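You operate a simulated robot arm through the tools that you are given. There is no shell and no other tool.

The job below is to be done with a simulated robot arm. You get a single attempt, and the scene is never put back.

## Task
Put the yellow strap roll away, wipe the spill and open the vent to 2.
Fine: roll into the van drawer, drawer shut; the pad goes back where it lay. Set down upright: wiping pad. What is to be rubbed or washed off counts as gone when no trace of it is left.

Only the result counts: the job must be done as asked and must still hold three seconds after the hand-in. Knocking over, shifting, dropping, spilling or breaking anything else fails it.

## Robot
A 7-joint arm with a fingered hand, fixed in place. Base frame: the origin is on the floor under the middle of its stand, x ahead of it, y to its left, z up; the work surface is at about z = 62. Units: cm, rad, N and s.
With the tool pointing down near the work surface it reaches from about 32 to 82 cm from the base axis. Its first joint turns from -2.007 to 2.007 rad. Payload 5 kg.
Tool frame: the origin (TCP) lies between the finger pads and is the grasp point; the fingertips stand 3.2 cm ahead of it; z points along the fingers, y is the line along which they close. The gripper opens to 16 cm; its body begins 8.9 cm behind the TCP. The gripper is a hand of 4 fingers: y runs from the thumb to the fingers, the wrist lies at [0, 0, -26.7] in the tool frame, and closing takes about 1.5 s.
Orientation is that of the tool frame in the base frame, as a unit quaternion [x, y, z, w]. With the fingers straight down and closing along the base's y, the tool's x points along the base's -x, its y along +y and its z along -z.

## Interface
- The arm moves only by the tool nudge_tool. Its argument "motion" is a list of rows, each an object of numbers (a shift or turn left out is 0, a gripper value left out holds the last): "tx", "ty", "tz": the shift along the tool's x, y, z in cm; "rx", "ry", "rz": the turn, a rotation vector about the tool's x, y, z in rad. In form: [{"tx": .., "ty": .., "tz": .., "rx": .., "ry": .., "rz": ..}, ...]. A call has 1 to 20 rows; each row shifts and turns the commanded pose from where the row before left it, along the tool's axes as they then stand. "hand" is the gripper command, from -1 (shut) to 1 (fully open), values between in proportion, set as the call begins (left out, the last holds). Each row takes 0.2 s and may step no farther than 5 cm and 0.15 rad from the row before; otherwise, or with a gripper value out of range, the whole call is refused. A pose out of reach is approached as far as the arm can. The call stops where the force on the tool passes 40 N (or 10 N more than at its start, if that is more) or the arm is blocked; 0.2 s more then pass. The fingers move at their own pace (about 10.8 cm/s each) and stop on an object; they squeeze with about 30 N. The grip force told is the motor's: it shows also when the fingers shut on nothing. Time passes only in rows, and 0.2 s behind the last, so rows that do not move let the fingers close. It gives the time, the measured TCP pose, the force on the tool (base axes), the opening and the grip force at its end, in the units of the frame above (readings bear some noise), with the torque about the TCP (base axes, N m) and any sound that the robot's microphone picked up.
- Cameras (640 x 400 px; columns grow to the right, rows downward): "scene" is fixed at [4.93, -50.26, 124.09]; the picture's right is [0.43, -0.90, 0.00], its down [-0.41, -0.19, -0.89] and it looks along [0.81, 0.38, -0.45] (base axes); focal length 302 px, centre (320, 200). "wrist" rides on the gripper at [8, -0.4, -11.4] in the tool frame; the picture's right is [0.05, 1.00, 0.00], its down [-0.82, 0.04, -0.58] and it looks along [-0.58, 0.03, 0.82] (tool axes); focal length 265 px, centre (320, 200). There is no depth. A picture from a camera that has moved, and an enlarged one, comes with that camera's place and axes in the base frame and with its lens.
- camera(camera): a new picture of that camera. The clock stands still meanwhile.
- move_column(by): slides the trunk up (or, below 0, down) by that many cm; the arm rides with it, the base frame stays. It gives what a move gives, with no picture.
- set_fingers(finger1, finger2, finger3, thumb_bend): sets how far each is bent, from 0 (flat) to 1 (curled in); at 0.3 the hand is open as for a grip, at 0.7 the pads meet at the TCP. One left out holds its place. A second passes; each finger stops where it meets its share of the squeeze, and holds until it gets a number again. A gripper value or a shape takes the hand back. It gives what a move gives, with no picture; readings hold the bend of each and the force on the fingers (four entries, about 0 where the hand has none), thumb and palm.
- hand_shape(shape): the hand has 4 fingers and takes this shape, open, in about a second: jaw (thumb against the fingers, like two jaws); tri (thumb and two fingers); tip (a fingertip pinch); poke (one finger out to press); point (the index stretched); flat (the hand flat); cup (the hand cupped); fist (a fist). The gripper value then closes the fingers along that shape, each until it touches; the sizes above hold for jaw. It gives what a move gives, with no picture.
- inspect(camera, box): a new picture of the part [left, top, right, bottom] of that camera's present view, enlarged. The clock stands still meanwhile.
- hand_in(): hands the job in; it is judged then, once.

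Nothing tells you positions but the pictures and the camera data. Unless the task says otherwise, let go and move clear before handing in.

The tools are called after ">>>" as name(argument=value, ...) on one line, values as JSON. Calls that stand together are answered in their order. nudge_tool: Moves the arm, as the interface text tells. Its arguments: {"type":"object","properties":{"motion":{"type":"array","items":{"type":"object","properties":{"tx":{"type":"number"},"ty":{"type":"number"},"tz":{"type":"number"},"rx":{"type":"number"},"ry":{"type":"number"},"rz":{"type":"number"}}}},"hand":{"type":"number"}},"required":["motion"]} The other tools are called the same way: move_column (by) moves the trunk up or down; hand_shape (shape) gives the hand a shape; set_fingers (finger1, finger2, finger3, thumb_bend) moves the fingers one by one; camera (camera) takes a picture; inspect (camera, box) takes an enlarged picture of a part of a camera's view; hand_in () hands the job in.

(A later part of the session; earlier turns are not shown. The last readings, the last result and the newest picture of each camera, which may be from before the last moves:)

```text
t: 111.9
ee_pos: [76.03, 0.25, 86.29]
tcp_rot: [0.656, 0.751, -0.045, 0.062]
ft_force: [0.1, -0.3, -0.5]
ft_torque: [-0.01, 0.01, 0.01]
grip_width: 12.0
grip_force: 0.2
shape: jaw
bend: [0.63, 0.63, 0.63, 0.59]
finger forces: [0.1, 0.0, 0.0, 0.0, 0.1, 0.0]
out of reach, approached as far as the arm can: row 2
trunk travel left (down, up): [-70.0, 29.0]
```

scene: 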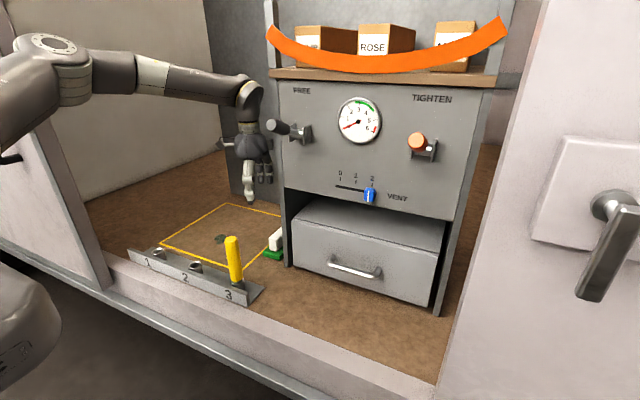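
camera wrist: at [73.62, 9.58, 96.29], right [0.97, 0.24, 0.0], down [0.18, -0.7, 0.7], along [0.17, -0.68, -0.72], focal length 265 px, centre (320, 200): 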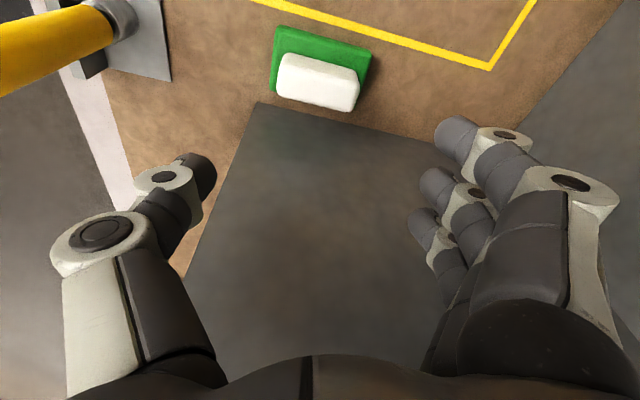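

Let me look closely at the pad from here to fix its position before descending.

>>> inspect(camera="wrist", box=[220, 0, 420, 125])

>>> inspect(camera="scene", box=[240, 210, 310, 270])

```text
3.20 times, centred on (320, 62) of wrist
camera zoom: at [74.09, 9.76, 96.33], right [0.98, 0.19, 0.01], down [0.13, -0.71, 0.7], along [0.13, -0.68, -0.72], focal length 849 px, centre (320, 640)
```

zoom: 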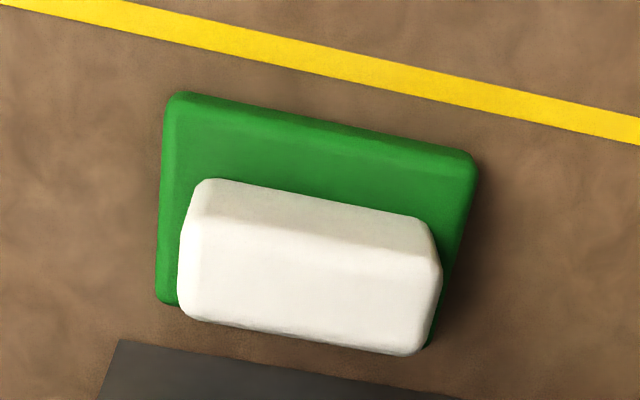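

```text
6.67 times, centred on (275, 240) of scene
camera zoom: at [4.93, -50.26, 124.09], right [0.43, -0.9, 0.0], down [-0.41, -0.19, -0.89], along [0.81, 0.38, -0.45], focal length 2016 px, centre (620, -67)
```

zoom: 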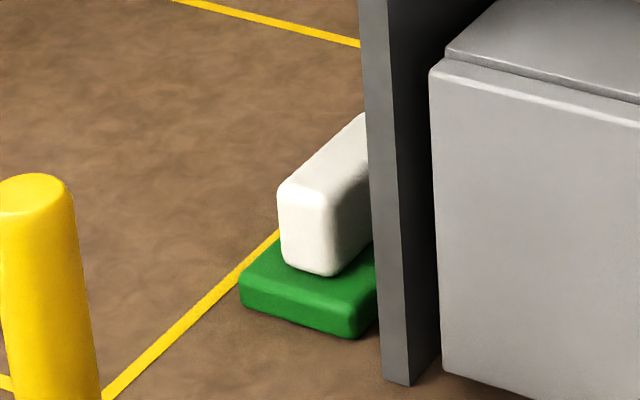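

The pad's base is x 70.7–81, y -4.5–2.5 and its handle x 72–80.3, y -2.5–0.5, top z ≈ 68.5. I descend two thirds of the way and check alignment.

>>> nudge_tool(motion=[{"tx": 0.3, "ty": -0.07, "tz": 3.1}, {"tx": 0.3, "ty": -0.07, "tz": 3.1}, {"tx": 0.3, "ty": -0.07, "tz": 3.1}, {"tx": 0.3, "ty": -0.07, "tz": 3.1}, {"tz": 0}])

>>> camera(camera="wrist")

>>> inspect(camera="scene", box=[190, 60, 350, 280])

```text
t: 113.1
ee_pos: [76.02, -0.55, 73.8]
tcp_rot: [0.656, 0.751, -0.045, 0.062]
ft_force: [1.1, -0.1, 0.3]
ft_torque: [0.01, 0.02, 0.01]
grip_width: 11.98
grip_force: 0.0
shape: jaw
bend: [0.63, 0.63, 0.63, 0.59]
finger forces: [0.0, 0.1, 0.0, 0.0, 0.0, 0.0]
trunk travel left (down, up): [-70.0, 29.0]
```

```text
taken
camera wrist: at [74.09, 8.9, 83.84], right [0.98, 0.19, 0.01], down [0.13, -0.71, 0.69], along [0.13, -0.68, -0.72], focal length 265 px, centre (320, 200)
```

wrist: 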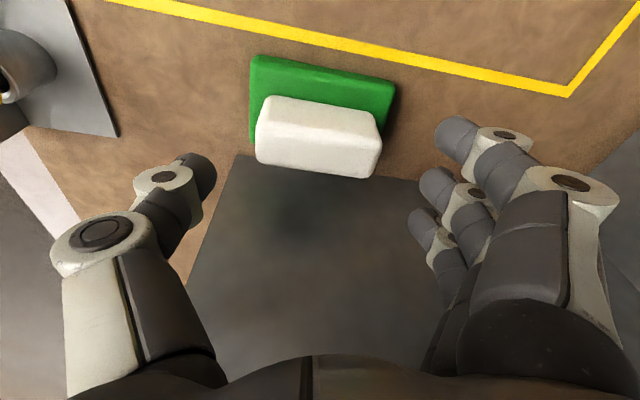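

```text
1.82 times, centred on (270, 170) of scene
camera zoom: at [4.93, -50.26, 124.09], right [0.43, -0.9, 0.0], down [-0.41, -0.19, -0.89], along [0.81, 0.38, -0.45], focal length 550 px, centre (411, 254)
```

zoom: 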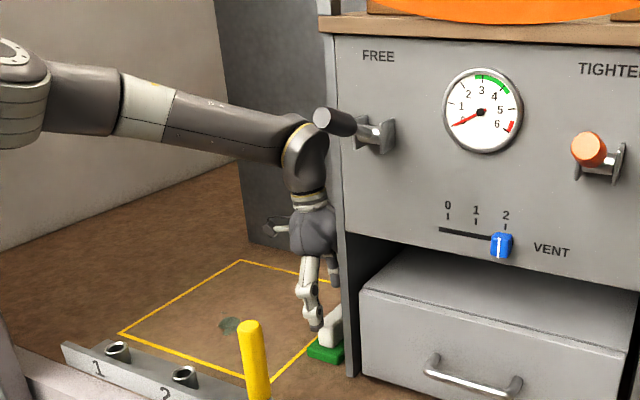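

Alignment is good. I descend the rest of the way.

>>> nudge_tool(motion=[{"tx": 0.15, "ty": -0.03, "tz": 1.5}, {"tx": 0.15, "ty": -0.03, "tz": 1.5}, {"tx": 0.15, "ty": -0.03, "tz": 1.5}, {"tx": 0.12, "ty": -0.03, "tz": 1.4}, {"tz": 0}])

>>> camera(camera="wrist")

>>> inspect(camera="scene", box=[200, 120, 340, 280])

```text
t: 114.3
ee_pos: [75.98, -0.79, 67.96]
tcp_rot: [0.655, 0.751, -0.045, 0.062]
ft_force: [0.1, -0.1, -0.2]
ft_torque: [-0.01, -0.01, 0.04]
grip_width: 11.98
grip_force: 0.1
shape: jaw
bend: [0.63, 0.63, 0.63, 0.59]
finger forces: [0.1, 0.0, 0.1, 0.0, 0.0, 0.0]
trunk travel left (down, up): [-70.0, 29.0]
```

```text
taken
camera wrist: at [74.08, 8.61, 77.98], right [0.98, 0.19, 0.01], down [0.13, -0.71, 0.7], along [0.13, -0.68, -0.72], focal length 265 px, centre (320, 200)
```

wrist: 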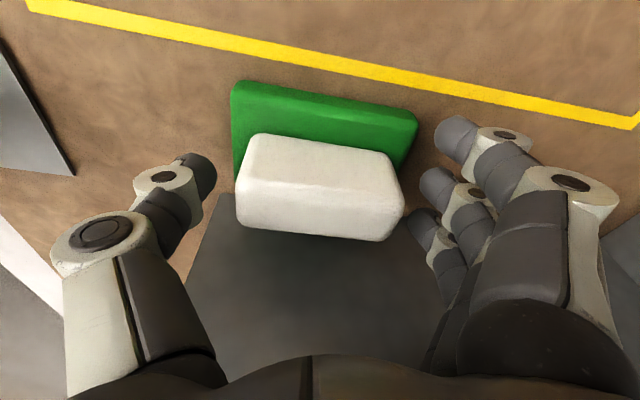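

```text
2.50 times, centred on (270, 200) of scene
camera zoom: at [4.93, -50.26, 124.09], right [0.43, -0.9, 0.0], down [-0.41, -0.19, -0.89], along [0.81, 0.38, -0.45], focal length 756 px, centre (445, 200)
```

zoom: 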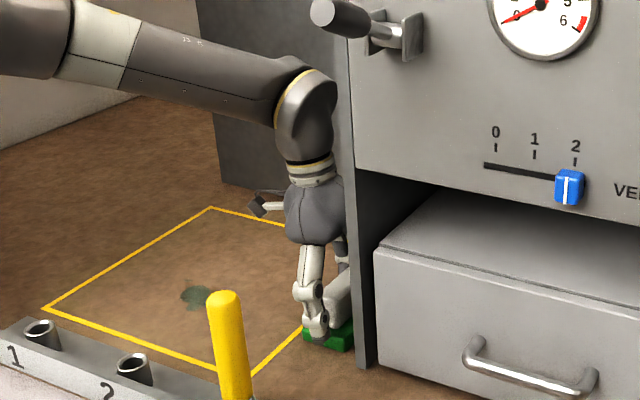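

The handle is centred between thumb and fingers. I close on it.

>>> nudge_tool(hand=-1, motion=[{"tz": 0}, {"tz": 0}, {"tz": 0}, {"tz": 0}, {"tz": 0}, {"tz": 0}, {"tz": 0}, {"tz": 0}])

>>> camera(camera="wrist")

```text
t: 116.1
ee_pos: [75.98, -0.86, 67.98]
tcp_rot: [0.656, 0.751, -0.045, 0.061]
ft_force: [-0.3, 0.2, 0.4]
ft_torque: [0.08, 0.05, 0.02]
grip_width: 5.65
grip_force: 29.9
shape: jaw
bend: [0.72, 0.72, 0.75, 0.7]
finger forces: [0.0, 16.0, 8.0, 0.0, 25.6, 0.1]
trunk travel left (down, up): [-70.0, 29.0]
```

```text
taken
camera wrist: at [74.06, 8.6, 78.0], right [0.98, 0.19, 0.01], down [0.13, -0.71, 0.7], along [0.13, -0.68, -0.72], focal length 265 px, centre (320, 200)
```

wrist: 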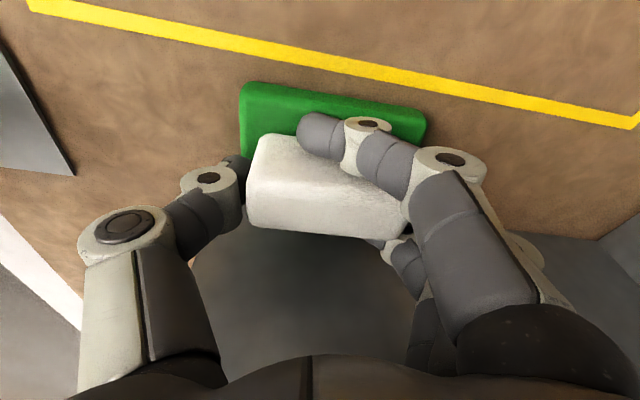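

The handle is held (middle and ring finger against the thumb); the pad shifted about 0.5 cm outward in x, which I will undo on return. I lift it slightly and move it away from the wall.

>>> nudge_tool(motion=[{"tx": -0.15, "tz": -1.0}, {"tx": -0.15, "tz": -1.0}, {"tx": -0.15, "tz": -1.0}, {"tx": 2.5, "tz": -0.38}, {"tx": 2.5, "tz": -0.38}, {"tz": 0}])

>>> camera(camera="wrist")

>>> inspect(camera="scene", box=[180, 120, 340, 300])

```text
t: 117.5
ee_pos: [75.23, 4.2, 70.93]
tcp_rot: [0.656, 0.751, -0.045, 0.062]
ft_force: [-0.1, -0.3, -0.6]
ft_torque: [-0.02, 0.02, -0.01]
grip_width: 5.29
grip_force: 30.1
shape: jaw
bend: [0.72, 0.71, 0.76, 0.71]
finger forces: [0.6, 18.2, 4.6, 0.1, 21.8, 0.0]
trunk travel left (down, up): [-70.0, 29.0]
```

```text
taken
camera wrist: at [73.31, 13.66, 81.0], right [0.98, 0.19, 0.01], down [0.13, -0.71, 0.7], along [0.13, -0.68, -0.72], focal length 265 px, centre (320, 200)
```

wrist: 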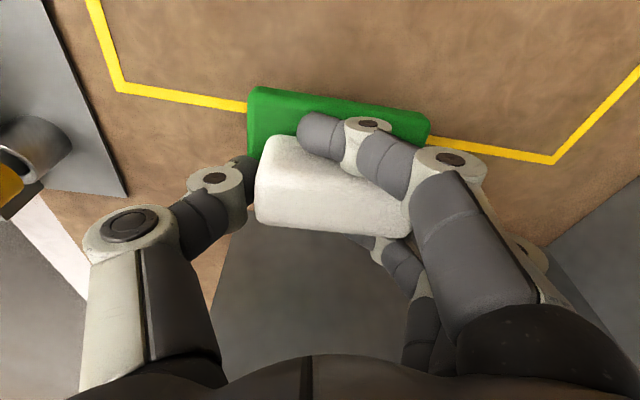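

```text
2.22 times, centred on (260, 210) of scene
camera zoom: at [4.93, -50.26, 124.09], right [0.43, -0.9, 0.0], down [-0.41, -0.19, -0.89], along [0.81, 0.38, -0.45], focal length 672 px, centre (453, 178)
```

zoom: 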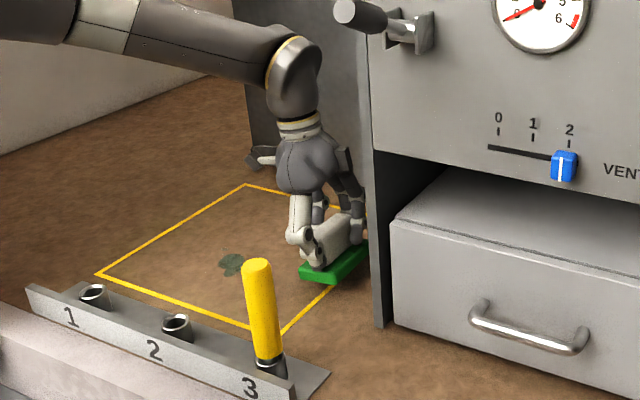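

The pad is held clear of the floor. I carry it toward the stain, turning the hand back a little to stay within the wrist's range.

>>> nudge_tool(motion=[{"tx": 2.5, "ty": -0.29, "tz": -0.38}, {"tx": 2.5, "ty": -0.29, "tz": -0.38}, {"rz": -0.1}, {"rz": -0.1}, {"rz": -0.1}, {"rz": -0.05}, {"tz": 0}])

>>> camera(camera="wrist")

>>> inspect(camera="scene", box=[150, 150, 310, 290])

```text
t: 119.1
ee_pos: [74.76, 5.9, 71.01]
tcp_rot: [0.514, 0.854, -0.055, 0.053]
ft_force: [0.0, -0.4, -1.3]
ft_torque: [-0.02, 0.03, 0.0]
grip_width: 5.3
grip_force: 30.3
shape: jaw
bend: [0.72, 0.71, 0.76, 0.71]
finger forces: [0.6, 18.3, 4.4, 0.0, 21.7, 0.0]
out of reach, approached as far as the arm can: row 1, 2
trunk travel left (down, up): [-70.0, 29.0]
```

```text
taken
camera wrist: at [70.29, 14.34, 81.03], right [0.86, 0.51, -0.05], down [0.4, -0.61, 0.69], along [0.32, -0.61, -0.72], focal length 265 px, centre (320, 200)
```

wrist: 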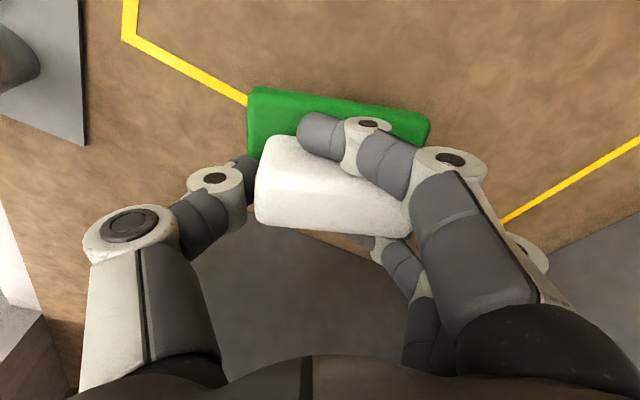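

```text
2.86 times, centred on (230, 220) of scene
camera zoom: at [4.93, -50.26, 124.09], right [0.43, -0.9, 0.0], down [-0.41, -0.19, -0.89], along [0.81, 0.38, -0.45], focal length 864 px, centre (577, 143)
```

zoom: 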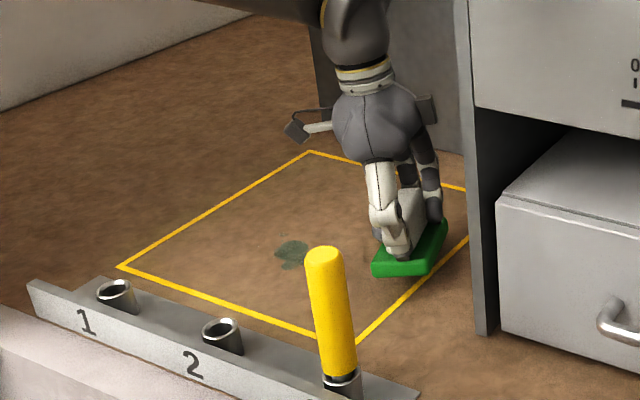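

The pad is steady in the hand. I turn a bit more and carry it to the near side of the stain.

>>> nudge_tool(motion=[{"rz": -0.1}, {"rz": -0.1}, {"tx": 2.4, "ty": 1.2, "tz": -0.37}, {"tx": 2.4, "ty": 1.2, "tz": -0.37}, {"tx": 2.4, "ty": 1.2, "tz": -0.37}, {"tz": 0}])

>>> camera(camera="wrist")

>>> inspect(camera="scene", box=[150, 150, 310, 290])

```text
t: 120.5
ee_pos: [73.14, 13.75, 70.8]
tcp_rot: [0.428, 0.901, -0.06, 0.048]
ft_force: [1.2, -0.4, -1.7]
ft_torque: [-0.04, 0.02, 0.05]
grip_width: 5.25
grip_force: 29.7
shape: jaw
bend: [0.72, 0.71, 0.76, 0.71]
finger forces: [0.8, 18.4, 4.2, 0.1, 21.7, 0.0]
trunk travel left (down, up): [-70.0, 29.0]
```

```text
taken
camera wrist: at [67.33, 21.3, 81.0], right [0.74, 0.67, -0.07], down [0.53, -0.51, 0.68], along [0.41, -0.54, -0.73], focal length 265 px, centre (320, 200)
```

wrist: 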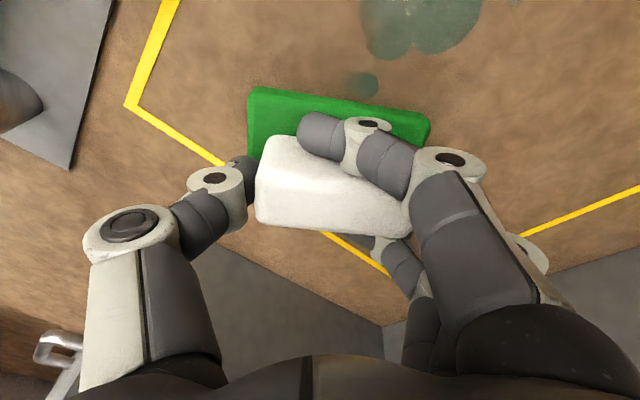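

```text
2.86 times, centred on (230, 220) of scene
camera zoom: at [4.93, -50.26, 124.09], right [0.43, -0.9, 0.0], down [-0.41, -0.19, -0.89], along [0.81, 0.38, -0.45], focal length 864 px, centre (577, 143)
```

zoom: 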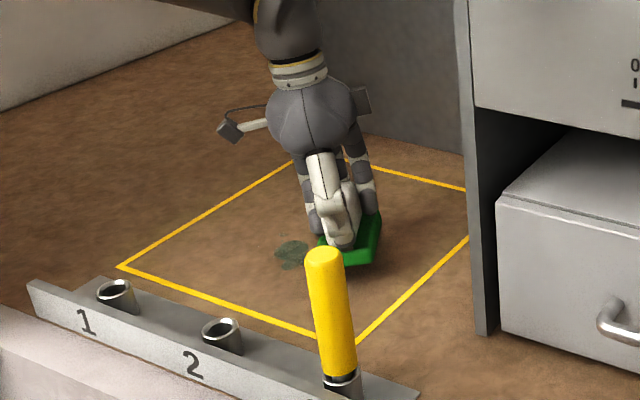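

The stain lies just ahead of the pad. I lower the pad to the floor in small steps until I feel light contact.

>>> nudge_tool(motion=[{"tx": 0.14, "ty": 0.07, "tz": 1.0}, {"tx": 0.14, "ty": 0.07, "tz": 1.0}, {"tx": 0.07, "ty": 0.03, "tz": 0.5}, {"tz": 0}])

>>> nudge_tool(motion=[{"tx": 0.03, "ty": 0.015, "tz": 0.2}, {"tz": 0}])

```text
t: 121.5
ee_pos: [73.13, 13.64, 68.5]
tcp_rot: [0.427, 0.901, -0.058, 0.05]
ft_force: [1.8, -4.4, 13.7]
ft_torque: [0.62, -0.61, -0.31]
grip_width: 5.23
grip_force: 30.4
shape: jaw
bend: [0.72, 0.71, 0.76, 0.71]
finger forces: [0.9, 17.4, 12.6, 0.0, 21.7, 0.1]
trunk travel left (down, up): [-70.0, 29.0]
```

```text
t: 122.1
ee_pos: [72.96, 13.79, 68.27]
tcp_rot: [0.427, 0.901, -0.059, 0.048]
ft_force: [2.8, -4.9, 17.0]
ft_torque: [0.85, -0.71, -0.34]
grip_width: 5.21
grip_force: 30.1
shape: jaw
bend: [0.72, 0.71, 0.76, 0.71]
finger forces: [1.7, 17.8, 16.2, 0.0, 21.5, 0.0]
trunk travel left (down, up): [-70.0, 29.0]
```

Contact is made at about 15 N. I check that the pad lies flat.

>>> camera(camera="wrist")

>>> inspect(camera="scene", box=[190, 190, 280, 260])

```text
taken
camera wrist: at [67.22, 21.28, 78.39], right [0.74, 0.67, -0.07], down [0.53, -0.51, 0.68], along [0.42, -0.54, -0.73], focal length 265 px, centre (320, 200)
```

wrist: 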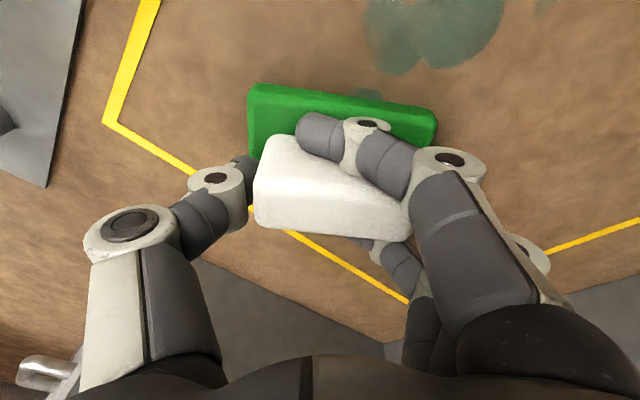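

```text
5.71 times, centred on (235, 225) of scene
camera zoom: at [4.93, -50.26, 124.09], right [0.43, -0.9, 0.0], down [-0.41, -0.19, -0.89], along [0.81, 0.38, -0.45], focal length 1728 px, centre (806, 57)
```

zoom: 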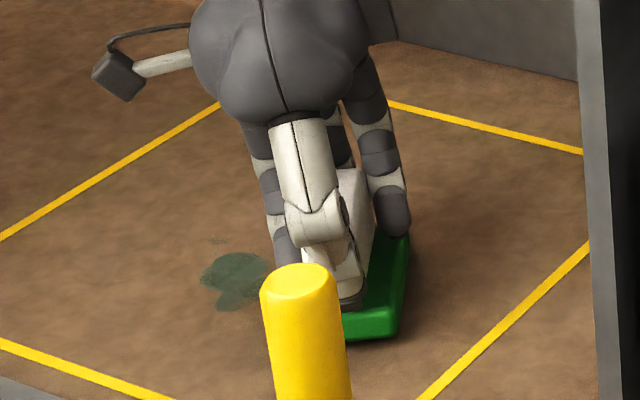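

The torque shows that only the far corner of the pad touches, so it hangs about 5° tilted in the grip. I tilt the hand to level it and settle it again.

>>> nudge_tool(motion=[{"rx": -0.04, "ry": 0.02}, {"rx": -0.04, "ry": 0.02}, {"tz": 0}])

>>> nudge_tool(motion=[{"tx": 0.03, "ty": 0.01, "tz": 0.2}, {"tz": 0}])

```text
t: 122.9
ee_pos: [72.98, 13.84, 67.94]
tcp_rot: [0.426, 0.903, -0.017, 0.047]
ft_force: [0.1, -0.3, -1.2]
ft_torque: [-0.02, -0.03, 0.01]
grip_width: 5.17
grip_force: 30.3
shape: jaw
bend: [0.72, 0.71, 0.76, 0.71]
finger forces: [1.5, 18.9, 2.1, 0.0, 20.7, 0.2]
trunk travel left (down, up): [-70.0, 29.0]
```

```text
t: 123.5
ee_pos: [73.1, 13.71, 67.94]
tcp_rot: [0.426, 0.903, -0.015, 0.046]
ft_force: [-1.1, 0.9, 0.6]
ft_torque: [0.02, 0.03, 0.01]
grip_width: 5.19
grip_force: 30.3
shape: jaw
bend: [0.72, 0.71, 0.76, 0.71]
finger forces: [1.4, 18.6, 2.7, 0.1, 20.8, 0.1]
trunk travel left (down, up): [-70.0, 29.0]
```

>>> nudge_tool(motion=[{"tx": 0.02, "ty": 0.01, "tz": 0.15}, {"tz": 0}])

>>> nudge_tool(motion=[{"tx": 0.02, "ty": 0.01, "tz": 0.15}, {"tz": 0}])

```text
t: 124.1
ee_pos: [73.06, 13.79, 67.72]
tcp_rot: [0.426, 0.903, -0.016, 0.047]
ft_force: [0.5, -1.4, 3.8]
ft_torque: [0.15, 0.05, -0.04]
grip_width: 5.17
grip_force: 30.0
shape: jaw
bend: [0.72, 0.71, 0.76, 0.71]
finger forces: [1.5, 18.8, 4.8, 0.1, 21.6, 0.0]
trunk travel left (down, up): [-70.0, 29.0]
```

```text
t: 124.7
ee_pos: [73.09, 13.81, 67.75]
tcp_rot: [0.426, 0.903, -0.013, 0.047]
ft_force: [1.1, -3.4, 13.9]
ft_torque: [0.18, -0.04, 0.0]
grip_width: 5.16
grip_force: 30.4
shape: jaw
bend: [0.72, 0.71, 0.76, 0.71]
finger forces: [1.4, 18.8, 6.4, 0.1, 23.1, 0.0]
trunk travel left (down, up): [-70.0, 29.0]
```

The pad now sits flat with about 14 N on it. I begin wiping across the stain in +y.

>>> nudge_tool(motion=[{"tx": 0.768, "ty": 0.637, "tz": -0.065}, {"tx": 0.768, "ty": 0.637, "tz": -0.065}, {"tx": 0.768, "ty": 0.637, "tz": -0.065}, {"tx": 0.768, "ty": 0.637, "tz": -0.065}, {"tx": 0.768, "ty": 0.637, "tz": -0.065}, {"tx": 0.768, "ty": 0.637, "tz": -0.065}])

>>> camera(camera="wrist")

>>> inspect(camera="scene", box=[160, 180, 300, 280])

```text
t: 126.1
ee_pos: [73.11, 19.81, 67.75]
tcp_rot: [0.427, 0.903, -0.016, 0.047]
ft_force: [-0.8, -4.7, 14.6]
ft_torque: [0.18, -0.07, -0.08]
grip_width: 5.17
grip_force: 30.3
shape: jaw
bend: [0.72, 0.71, 0.76, 0.71]
finger forces: [1.5, 18.5, 6.3, 0.0, 23.6, 0.1]
trunk travel left (down, up): [-70.0, 29.0]
```

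```text
taken
camera wrist: at [66.75, 26.43, 78.27], right [0.74, 0.67, 0.01], down [0.51, -0.56, 0.65], along [0.45, -0.48, -0.76], focal length 265 px, centre (320, 200)
```

wrist: 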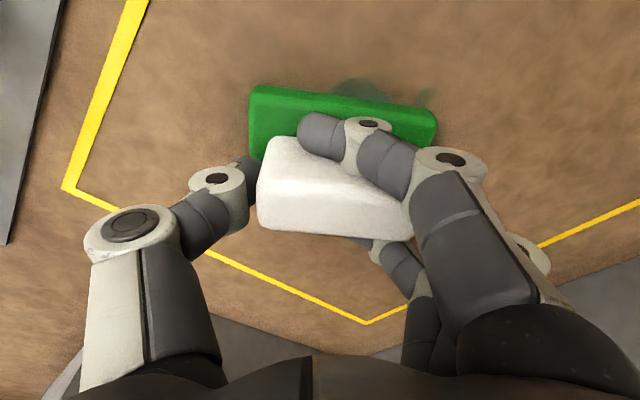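

```text
4.00 times, centred on (230, 230) of scene
camera zoom: at [4.93, -50.26, 124.09], right [0.43, -0.9, 0.0], down [-0.41, -0.19, -0.89], along [0.81, 0.38, -0.45], focal length 1210 px, centre (680, 80)
```

zoom: 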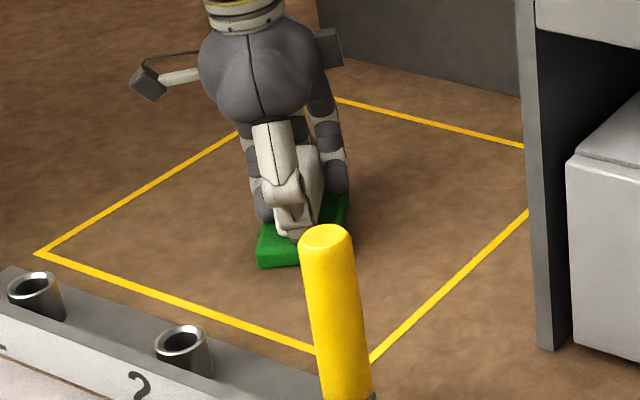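

The pad slides steadily. I continue across to the far side of the stain.

>>> nudge_tool(motion=[{"tx": 0.768, "ty": 0.637, "tz": -0.065}, {"tx": 0.768, "ty": 0.637, "tz": -0.065}, {"tx": 0.768, "ty": 0.637, "tz": -0.065}, {"tx": 0.768, "ty": 0.637, "tz": -0.065}, {"tx": 0.768, "ty": 0.637, "tz": -0.065}, {"tx": 0.768, "ty": 0.637, "tz": -0.065}, {"tx": 0.768, "ty": 0.637, "tz": -0.065}, {"tx": 0.768, "ty": 0.637, "tz": -0.065}, {"tx": 0.768, "ty": 0.637, "tz": -0.065}])

>>> inspect(camera="scene", box=[160, 180, 300, 280])

>>> camera(camera="wrist")

```text
t: 128.1
ee_pos: [73.1, 28.85, 67.79]
tcp_rot: [0.427, 0.903, -0.015, 0.047]
ft_force: [-0.3, -3.7, 11.3]
ft_torque: [0.1, -0.09, -0.02]
grip_width: 5.19
grip_force: 30.1
shape: jaw
bend: [0.72, 0.71, 0.76, 0.71]
finger forces: [1.6, 18.6, 5.8, 0.0, 23.1, 0.0]
trunk travel left (down, up): [-70.0, 29.0]
```

```text
4.00 times, centred on (230, 230) of scene
camera zoom: at [4.93, -50.26, 124.09], right [0.43, -0.9, 0.0], down [-0.41, -0.19, -0.89], along [0.81, 0.38, -0.45], focal length 1210 px, centre (680, 80)
```

zoom: 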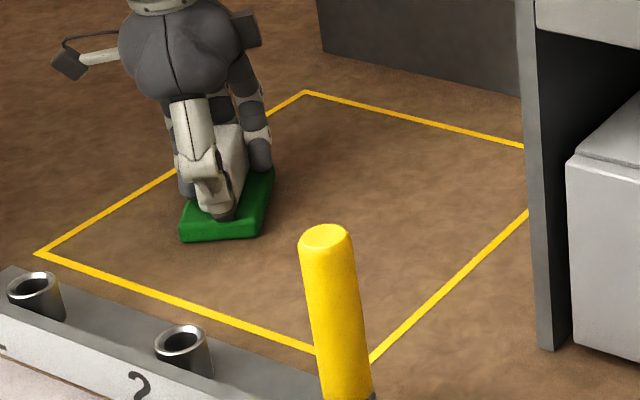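

```text
taken
camera wrist: at [66.76, 35.51, 78.28], right [0.74, 0.67, 0.01], down [0.51, -0.56, 0.65], along [0.45, -0.48, -0.76], focal length 265 px, centre (320, 200)
```

wrist: 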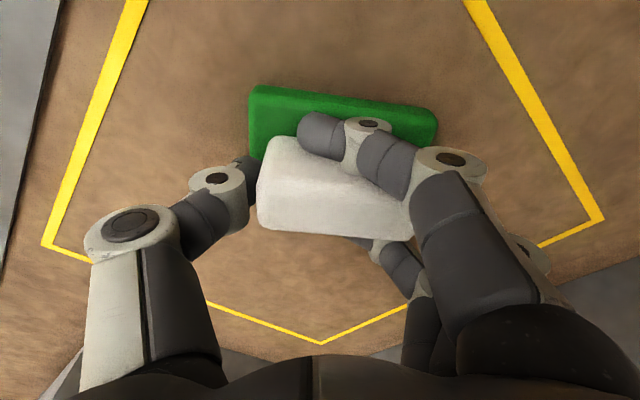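

The stain looks gone after one pass. I make a second pass back, shifted toward the robot, for thoroughness.

>>> nudge_tool(motion=[{"tx": 0.631, "ty": -0.771, "tz": -0.073}, {"tx": 0.631, "ty": -0.771, "tz": -0.073}, {"tx": -0.768, "ty": -0.637, "tz": 0.065}, {"tx": -0.768, "ty": -0.637, "tz": 0.065}, {"tx": -0.768, "ty": -0.637, "tz": 0.065}, {"tx": -0.768, "ty": -0.637, "tz": 0.065}, {"tx": -0.768, "ty": -0.637, "tz": 0.065}, {"tx": -0.768, "ty": -0.637, "tz": 0.065}, {"tx": -0.768, "ty": -0.637, "tz": 0.065}, {"tx": -0.768, "ty": -0.637, "tz": 0.065}, {"tx": -0.768, "ty": -0.637, "tz": 0.065}, {"tx": -0.768, "ty": -0.637, "tz": 0.065}, {"tx": -0.768, "ty": -0.637, "tz": 0.065}, {"tx": -0.768, "ty": -0.637, "tz": 0.065}, {"tx": -0.768, "ty": -0.637, "tz": 0.065}])

>>> inspect(camera="scene", box=[160, 180, 300, 280])

>>> camera(camera="wrist")

```text
t: 131.3
ee_pos: [71.0, 15.77, 67.6]
tcp_rot: [0.427, 0.903, -0.015, 0.046]
ft_force: [1.2, 3.5, 13.5]
ft_torque: [0.41, -0.27, 0.04]
grip_width: 5.15
grip_force: 30.4
shape: jaw
bend: [0.72, 0.71, 0.76, 0.72]
finger forces: [2.6, 19.5, 4.5, 0.0, 20.6, 0.0]
trunk travel left (down, up): [-70.0, 29.0]
```

```text
4.00 times, centred on (230, 230) of scene
camera zoom: at [4.93, -50.26, 124.09], right [0.43, -0.9, 0.0], down [-0.41, -0.19, -0.89], along [0.81, 0.38, -0.45], focal length 1210 px, centre (680, 80)
```

zoom: 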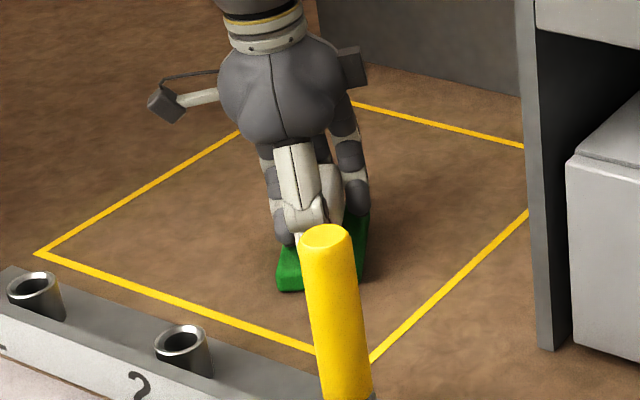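

```text
taken
camera wrist: at [64.78, 22.38, 78.21], right [0.74, 0.67, 0.01], down [0.51, -0.56, 0.65], along [0.45, -0.48, -0.76], focal length 265 px, centre (320, 200)
```

wrist: 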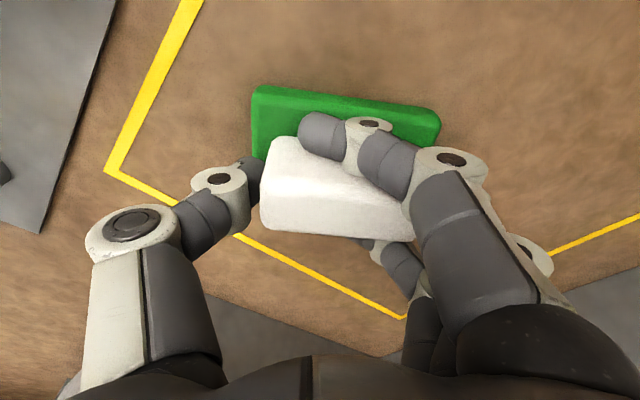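

Looks clean. One more pass on the far side of the stain to be sure.

>>> nudge_tool(motion=[{"tx": -0.631, "ty": 0.771, "tz": 0.073}, {"tx": -0.631, "ty": 0.771, "tz": 0.073}, {"tx": -0.631, "ty": 0.771, "tz": 0.073}, {"tx": -0.631, "ty": 0.771, "tz": 0.073}, {"tx": 0.768, "ty": 0.637, "tz": -0.065}, {"tx": 0.768, "ty": 0.637, "tz": -0.065}, {"tx": 0.768, "ty": 0.637, "tz": -0.065}, {"tx": 0.768, "ty": 0.637, "tz": -0.065}, {"tx": 0.768, "ty": 0.637, "tz": -0.065}, {"tx": 0.768, "ty": 0.637, "tz": -0.065}, {"tx": 0.768, "ty": 0.637, "tz": -0.065}, {"tx": 0.768, "ty": 0.637, "tz": -0.065}, {"tx": 0.768, "ty": 0.637, "tz": -0.065}, {"tx": 0.768, "ty": 0.637, "tz": -0.065}, {"tx": 0.768, "ty": 0.637, "tz": -0.065}])

>>> nudge_tool(motion=[{"tx": -0.768, "ty": -0.637, "tz": 0.065}, {"tx": -0.768, "ty": -0.637, "tz": 0.065}, {"tx": -0.768, "ty": -0.637, "tz": 0.065}, {"tx": -0.768, "ty": -0.637, "tz": 0.065}, {"tx": -0.768, "ty": -0.637, "tz": 0.065}, {"tx": -0.768, "ty": -0.637, "tz": 0.065}, {"tx": -0.768, "ty": -0.637, "tz": 0.065}, {"tx": -0.768, "ty": -0.637, "tz": 0.065}, {"tx": -0.768, "ty": -0.637, "tz": 0.065}, {"tx": -0.768, "ty": -0.637, "tz": 0.065}, {"tx": -0.768, "ty": -0.637, "tz": 0.065}, {"tx": -0.768, "ty": -0.637, "tz": 0.065}, {"tx": -0.768, "ty": -0.637, "tz": 0.065}])

>>> camera(camera="wrist")

>>> inspect(camera="scene", box=[160, 180, 300, 280])

```text
t: 134.5
ee_pos: [75.05, 26.76, 67.67]
tcp_rot: [0.427, 0.903, -0.015, 0.047]
ft_force: [0.2, -3.0, 9.0]
ft_torque: [0.2, -0.12, -0.04]
grip_width: 5.15
grip_force: 29.9
shape: jaw
bend: [0.72, 0.71, 0.76, 0.72]
finger forces: [1.7, 18.7, 5.0, 0.0, 23.2, 0.1]
trunk travel left (down, up): [-70.0, 29.0]
```

```text
t: 137.3
ee_pos: [75.11, 13.94, 67.73]
tcp_rot: [0.426, 0.903, -0.015, 0.047]
ft_force: [0.3, 3.5, 12.2]
ft_torque: [0.36, -0.19, 0.03]
grip_width: 5.12
grip_force: 30.4
shape: jaw
bend: [0.72, 0.71, 0.76, 0.72]
finger forces: [2.4, 19.8, 4.0, 0.0, 20.6, 0.0]
trunk travel left (down, up): [-70.0, 29.0]
```

```text
taken
camera wrist: at [68.76, 20.48, 78.2], right [0.74, 0.68, 0.01], down [0.51, -0.56, 0.65], along [0.45, -0.48, -0.76], focal length 265 px, centre (320, 200)
```

wrist: 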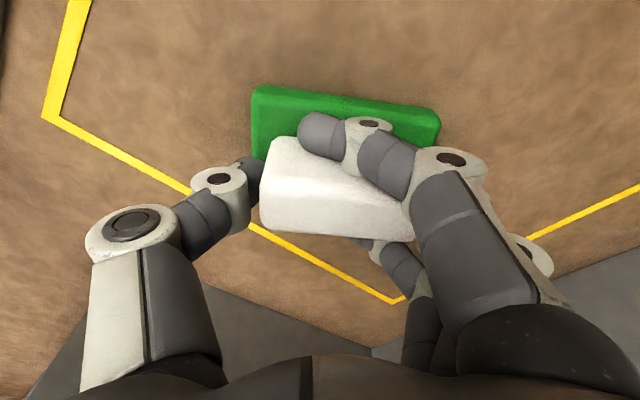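

```text
4.00 times, centred on (230, 230) of scene
camera zoom: at [4.93, -50.26, 124.09], right [0.43, -0.9, 0.0], down [-0.41, -0.19, -0.89], along [0.81, 0.38, -0.45], focal length 1210 px, centre (680, 80)
```

zoom: 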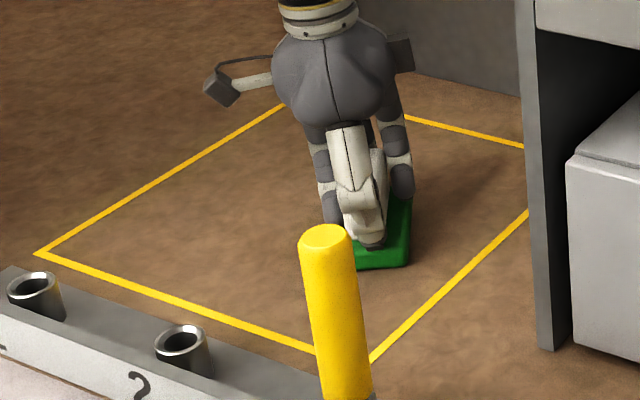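

The floor looks clean. I ease the pressure, slide the pad back toward its place, and then turn it back to its original direction.

>>> nudge_tool(motion=[{"tz": -0.08}, {"tx": -0.93, "ty": -0.77, "tz": 0.079}, {"tx": -0.93, "ty": -0.77, "tz": 0.079}, {"tx": -0.93, "ty": -0.77, "tz": 0.079}, {"tx": -0.93, "ty": -0.77, "tz": 0.079}, {"tx": -0.93, "ty": -0.77, "tz": 0.079}, {"tx": -0.93, "ty": -0.77, "tz": 0.079}, {"tx": -0.93, "ty": -0.77, "tz": 0.079}, {"tx": -0.93, "ty": -0.77, "tz": 0.079}, {"tz": 0}])

>>> camera(camera="wrist")

>>> inspect(camera="scene", box=[160, 180, 300, 280])

```text
t: 139.5
ee_pos: [74.99, 4.16, 67.7]
tcp_rot: [0.427, 0.903, -0.015, 0.046]
ft_force: [-0.3, -0.3, 3.9]
ft_torque: [0.27, -0.14, -0.02]
grip_width: 5.14
grip_force: 30.5
shape: jaw
bend: [0.72, 0.71, 0.76, 0.72]
finger forces: [2.1, 19.4, 4.0, 0.1, 21.2, 0.0]
trunk travel left (down, up): [-70.0, 29.0]
```

```text
taken
camera wrist: at [68.79, 10.7, 78.24], right [0.74, 0.67, 0.01], down [0.51, -0.56, 0.65], along [0.45, -0.48, -0.76], focal length 265 px, centre (320, 200)
```

wrist: 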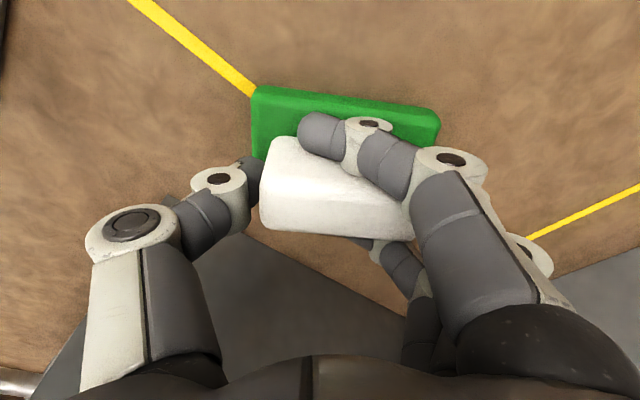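

```text
4.00 times, centred on (230, 230) of scene
camera zoom: at [4.93, -50.26, 124.09], right [0.43, -0.9, 0.0], down [-0.41, -0.19, -0.89], along [0.81, 0.38, -0.45], focal length 1210 px, centre (680, 80)
```

zoom: 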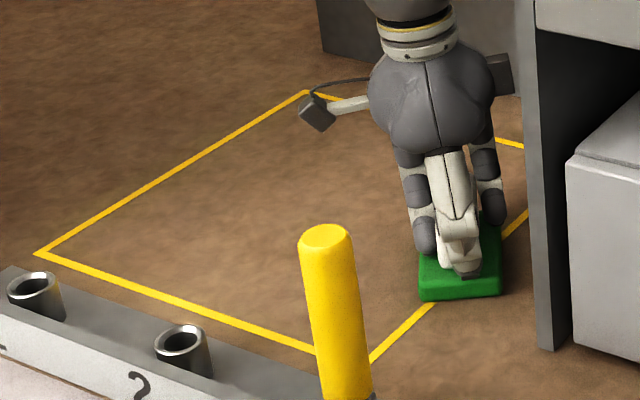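

Now I turn the pad back about the vertical so it stays flat.

>>> nudge_tool(motion=[{"rx": 0.0097, "ry": -0.0015, "rz": 0.0994}, {"rx": 0.0097, "ry": -0.0015, "rz": 0.0994}, {"rx": 0.0097, "ry": -0.0015, "rz": 0.0994}, {"rx": 0.0097, "ry": -0.0015, "rz": 0.0994}, {"rx": 0.0097, "ry": -0.0015, "rz": 0.0994}, {"tz": 0}])

>>> camera(camera="wrist")

```text
t: 140.9
ee_pos: [74.98, 4.14, 67.69]
tcp_rot: [0.637, 0.769, -0.027, 0.042]
ft_force: [-1.2, 0.9, 4.3]
ft_torque: [0.17, -0.17, 0.12]
grip_width: 5.14
grip_force: 30.1
shape: jaw
bend: [0.72, 0.71, 0.76, 0.72]
finger forces: [2.2, 19.1, 3.7, 0.1, 21.3, 0.0]
trunk travel left (down, up): [-70.0, 29.0]
```

```text
taken
camera wrist: at [72.74, 12.96, 78.23], right [0.97, 0.24, 0.01], down [0.17, -0.73, 0.66], along [0.16, -0.64, -0.75], focal length 265 px, centre (320, 200)
```

wrist: 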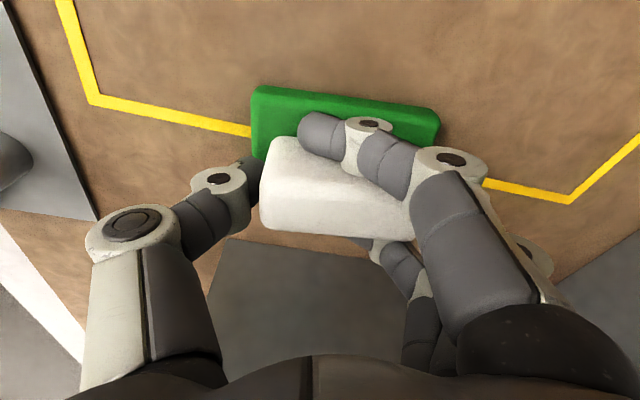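

The pad is about 6° off and 5.6 cm short of its place. I slide it in toward the wall and turn it the rest.

>>> nudge_tool(motion=[{"tx": -0.873, "ty": -0.2, "tz": 0.085}, {"tx": -0.873, "ty": -0.2, "tz": 0.085}, {"tx": -0.873, "ty": -0.2, "tz": 0.085}, {"tx": -0.873, "ty": -0.2, "tz": 0.085}, {"tx": -0.873, "ty": -0.2, "tz": 0.085}, {"rx": 0.004, "rz": 0.04}, {"rx": 0.004, "rz": 0.04}, {"tz": 0}])

>>> inspect(camera="wrist", box=[160, 0, 560, 250])

>>> inspect(camera="scene", box=[210, 170, 330, 290])

```text
t: 142.7
ee_pos: [74.95, -0.31, 67.7]
tcp_rot: [0.667, 0.743, -0.029, 0.039]
ft_force: [-0.3, 1.1, 3.8]
ft_torque: [0.15, -0.23, 0.11]
grip_width: 5.11
grip_force: 29.8
shape: jaw
bend: [0.72, 0.71, 0.76, 0.72]
finger forces: [2.0, 19.1, 3.4, 0.0, 21.2, 0.0]
trunk travel left (down, up): [-70.0, 29.0]
```

```text
1.60 times, centred on (360, 125) of wrist
camera zoom: at [73.31, 8.6, 78.23], right [0.99, 0.16, 0.01], down [0.12, -0.75, 0.66], along [0.11, -0.65, -0.76], focal length 425 px, centre (256, 320)
```

zoom: 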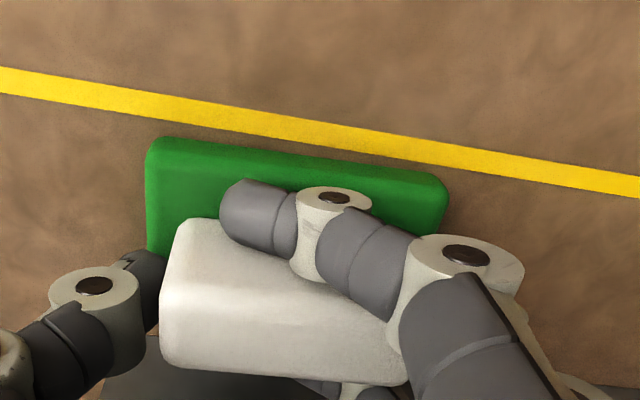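

```text
3.33 times, centred on (270, 230) of scene
camera zoom: at [4.93, -50.26, 124.09], right [0.43, -0.9, 0.0], down [-0.41, -0.19, -0.89], along [0.81, 0.38, -0.45], focal length 1008 px, centre (487, 100)
```

zoom: 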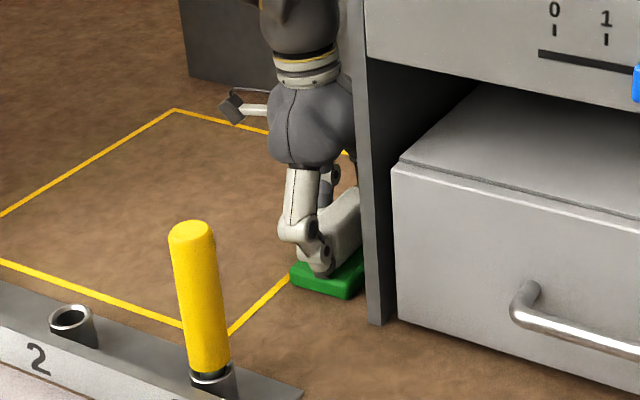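

Now only about 1 cm and 2° remain. I make the final small correction.

>>> nudge_tool(motion=[{"tx": -0.52, "tz": 0.05}, {"tx": -0.52, "tz": 0.05}, {"rx": 0.003, "rz": 0.03}, {"tz": 0}])

>>> inspect(camera="wrist", box=[160, 0, 560, 250])

```text
t: 143.7
ee_pos: [74.99, -1.4, 67.56]
tcp_rot: [0.677, 0.734, -0.029, 0.039]
ft_force: [-0.9, 1.1, 3.7]
ft_torque: [0.18, -0.26, 0.16]
grip_width: 5.11
grip_force: 30.2
shape: jaw
bend: [0.72, 0.71, 0.76, 0.72]
finger forces: [2.0, 19.0, 3.2, 0.1, 21.4, 0.0]
trunk travel left (down, up): [-70.0, 29.0]
```

```text
1.60 times, centred on (360, 125) of wrist
camera zoom: at [73.67, 7.62, 78.23], right [0.99, 0.13, 0.01], down [0.09, -0.75, 0.65], along [0.09, -0.65, -0.76], focal length 425 px, centre (256, 320)
```

zoom: 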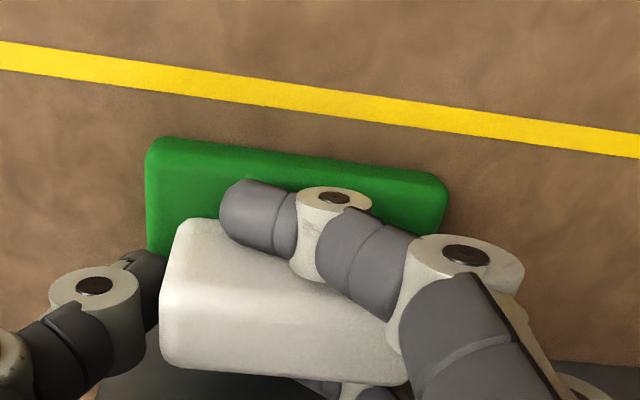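

The pad is back in place on the floor. I open the hand gently.

>>> nudge_tool(hand=0.1, motion=[{"tz": 0}, {"tz": 0}, {"tz": 0}, {"tz": 0}])

>>> inspect(camera="wrist", box=[160, 0, 560, 250])

>>> inspect(camera="scene", box=[210, 170, 330, 290])

```text
t: 144.7
ee_pos: [75.09, -1.47, 67.71]
tcp_rot: [0.678, 0.733, -0.029, 0.04]
ft_force: [0.2, -0.5, 10.2]
ft_torque: [0.27, -0.42, 0.0]
grip_width: 8.73
grip_force: 0.0
shape: jaw
bend: [0.73, 0.71, 0.72, 0.7]
finger forces: [8.3, 3.2, 0.1, 0.1, 0.1, 0.0]
trunk travel left (down, up): [-70.0, 29.0]
```

```text
1.60 times, centred on (360, 125) of wrist
camera zoom: at [73.67, 7.57, 78.28], right [0.99, 0.13, 0.01], down [0.09, -0.75, 0.65], along [0.09, -0.65, -0.76], focal length 425 px, centre (256, 320)
```

zoom: 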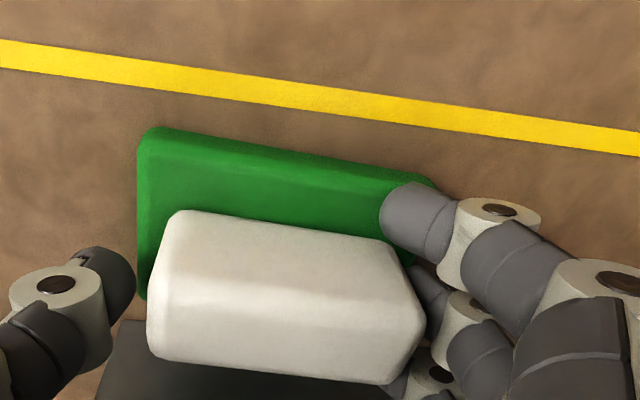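

```text
3.33 times, centred on (270, 230) of scene
camera zoom: at [4.93, -50.26, 124.09], right [0.43, -0.9, 0.0], down [-0.41, -0.19, -0.89], along [0.81, 0.38, -0.45], focal length 1008 px, centre (487, 100)
```

zoom: 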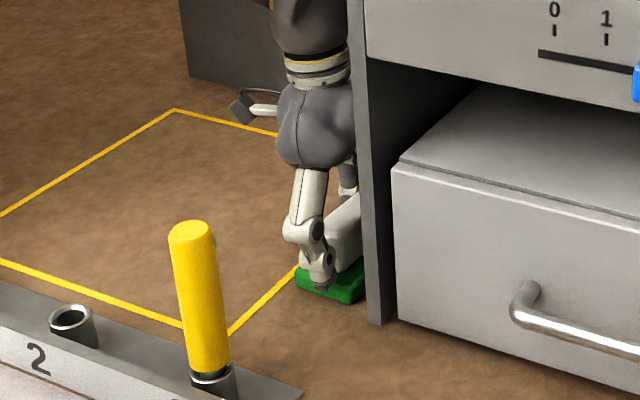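

The index tip rests on the pad's base, so I lift straight up a little before opening further.

>>> nudge_tool(motion=[{"tx": -0.03, "tz": -0.3}, {"tx": -0.05, "tz": -0.5}, {"tz": 0}])

>>> inspect(camera="wrist", box=[160, 0, 560, 250])

```text
t: 145.5
ee_pos: [74.85, -1.27, 68.37]
tcp_rot: [0.678, 0.733, -0.03, 0.04]
ft_force: [0.2, -0.4, 0.7]
ft_torque: [0.0, -0.02, 0.02]
grip_width: 8.72
grip_force: 0.1
shape: jaw
bend: [0.72, 0.72, 0.72, 0.7]
finger forces: [0.0, 0.1, 0.1, 0.0, 0.0, 0.0]
trunk travel left (down, up): [-70.0, 29.0]
```

```text
1.60 times, centred on (360, 125) of wrist
camera zoom: at [73.65, 7.64, 78.95], right [0.99, 0.13, 0.01], down [0.09, -0.75, 0.65], along [0.09, -0.65, -0.76], focal length 425 px, centre (256, 320)
```

zoom: 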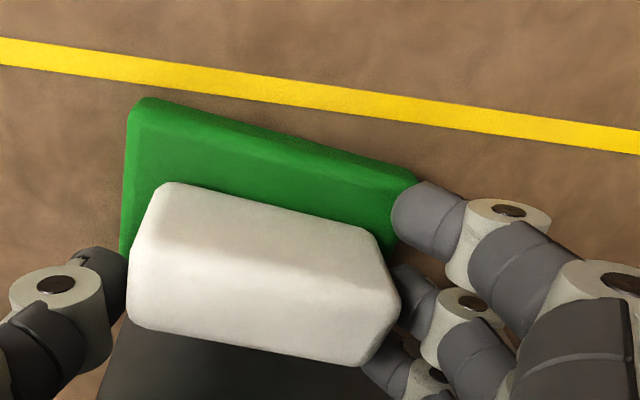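

On release the index tip dragged the base, turning the pad about 7° and 1 cm toward me. I regrip at this slightly higher level, where the tips clear the base, to correct it.

>>> nudge_tool(hand=-1, motion=[{"tz": 0}, {"tz": 0}, {"tz": 0}, {"tz": 0}, {"tz": 0}])

>>> inspect(camera="wrist", box=[160, 0, 560, 250])

```text
t: 146.7
ee_pos: [74.93, -1.33, 68.44]
tcp_rot: [0.678, 0.734, -0.029, 0.04]
ft_force: [-1.2, 0.4, 2.4]
ft_torque: [0.17, -0.1, 0.06]
grip_width: 4.99
grip_force: 29.9
shape: jaw
bend: [0.71, 0.72, 0.69, 0.7]
finger forces: [14.3, 15.0, 0.1, 0.0, 24.4, 0.0]
trunk travel left (down, up): [-70.0, 29.0]
```

```text
1.60 times, centred on (360, 125) of wrist
camera zoom: at [73.67, 7.64, 79.01], right [0.99, 0.13, 0.01], down [0.09, -0.75, 0.65], along [0.09, -0.65, -0.76], focal length 425 px, centre (256, 320)
```

zoom: 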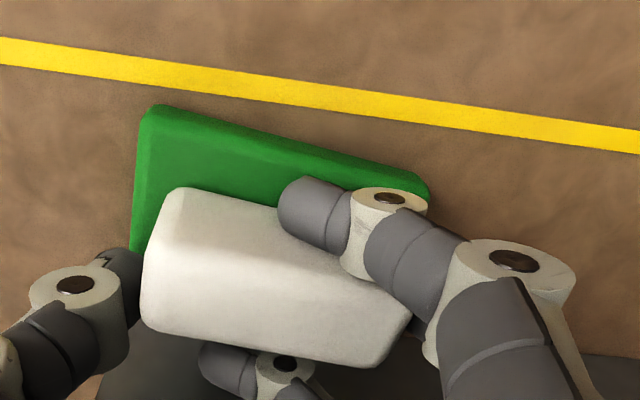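

Now index and middle hold the far end. I turn the pad back by 8.5° and shift it 0.7 cm to its original place.

>>> nudge_tool(motion=[{"rx": -0.0073, "ry": 0.0007, "rz": -0.0735}, {"rx": -0.0073, "ry": 0.0007, "rz": -0.0735}, {"tx": -0.15, "ty": 0.69, "tz": 0.02}, {"tz": 0}])

>>> inspect(camera="wrist", box=[160, 0, 560, 250])

```text
t: 147.7
ee_pos: [75.7, -1.29, 68.42]
tcp_rot: [0.621, 0.782, -0.025, 0.042]
ft_force: [-1.3, 1.3, 2.4]
ft_torque: [0.23, -0.1, 0.08]
grip_width: 4.96
grip_force: 29.8
shape: jaw
bend: [0.71, 0.72, 0.69, 0.7]
finger forces: [16.3, 15.0, 0.0, 0.1, 24.3, 0.0]
trunk travel left (down, up): [-70.0, 29.0]
```

```text
1.60 times, centred on (360, 125) of wrist
camera zoom: at [73.09, 7.34, 79.01], right [0.96, 0.28, 0.01], down [0.2, -0.73, 0.66], along [0.19, -0.63, -0.76], focal length 425 px, centre (256, 320)
```

zoom: 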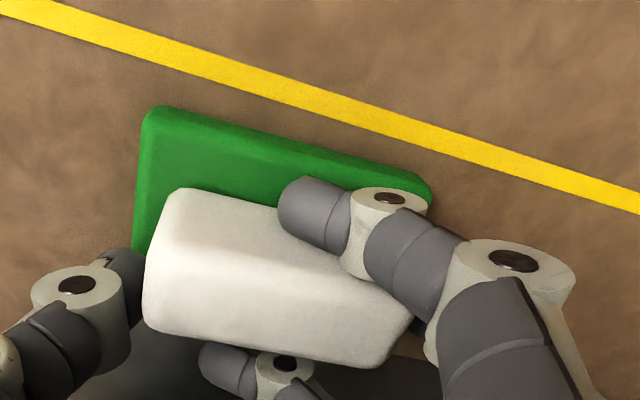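

The pad is within about 0.2 cm and 1° of its original place. I release it again, this time with the fingertips clear of the base.

>>> nudge_tool(hand=0.1, motion=[{"tz": 0}, {"tz": 0}, {"tz": 0}, {"tz": 0}])

>>> inspect(camera="wrist", box=[160, 0, 560, 250])

```text
t: 148.7
ee_pos: [75.78, -1.45, 68.47]
tcp_rot: [0.622, 0.782, -0.026, 0.041]
ft_force: [0.0, 0.6, -0.1]
ft_torque: [0.01, 0.03, 0.03]
grip_width: 8.72
grip_force: 0.0
shape: jaw
bend: [0.72, 0.72, 0.72, 0.7]
finger forces: [0.1, 0.0, 0.1, 0.0, 0.0, 0.1]
trunk travel left (down, up): [-70.0, 29.0]
```

```text
1.60 times, centred on (360, 125) of wrist
camera zoom: at [73.13, 7.33, 78.99], right [0.96, 0.27, 0.01], down [0.2, -0.73, 0.65], along [0.18, -0.63, -0.76], focal length 425 px, centre (256, 320)
```

zoom: 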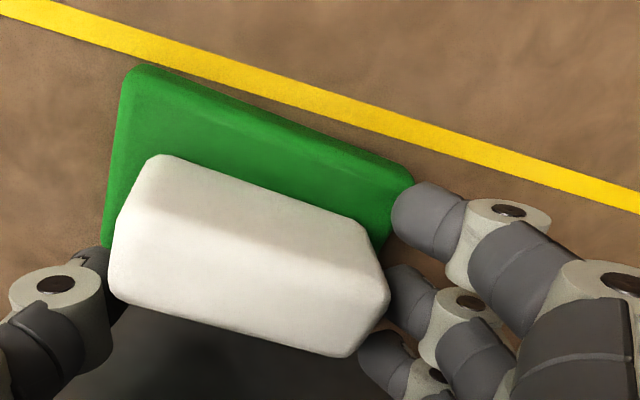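

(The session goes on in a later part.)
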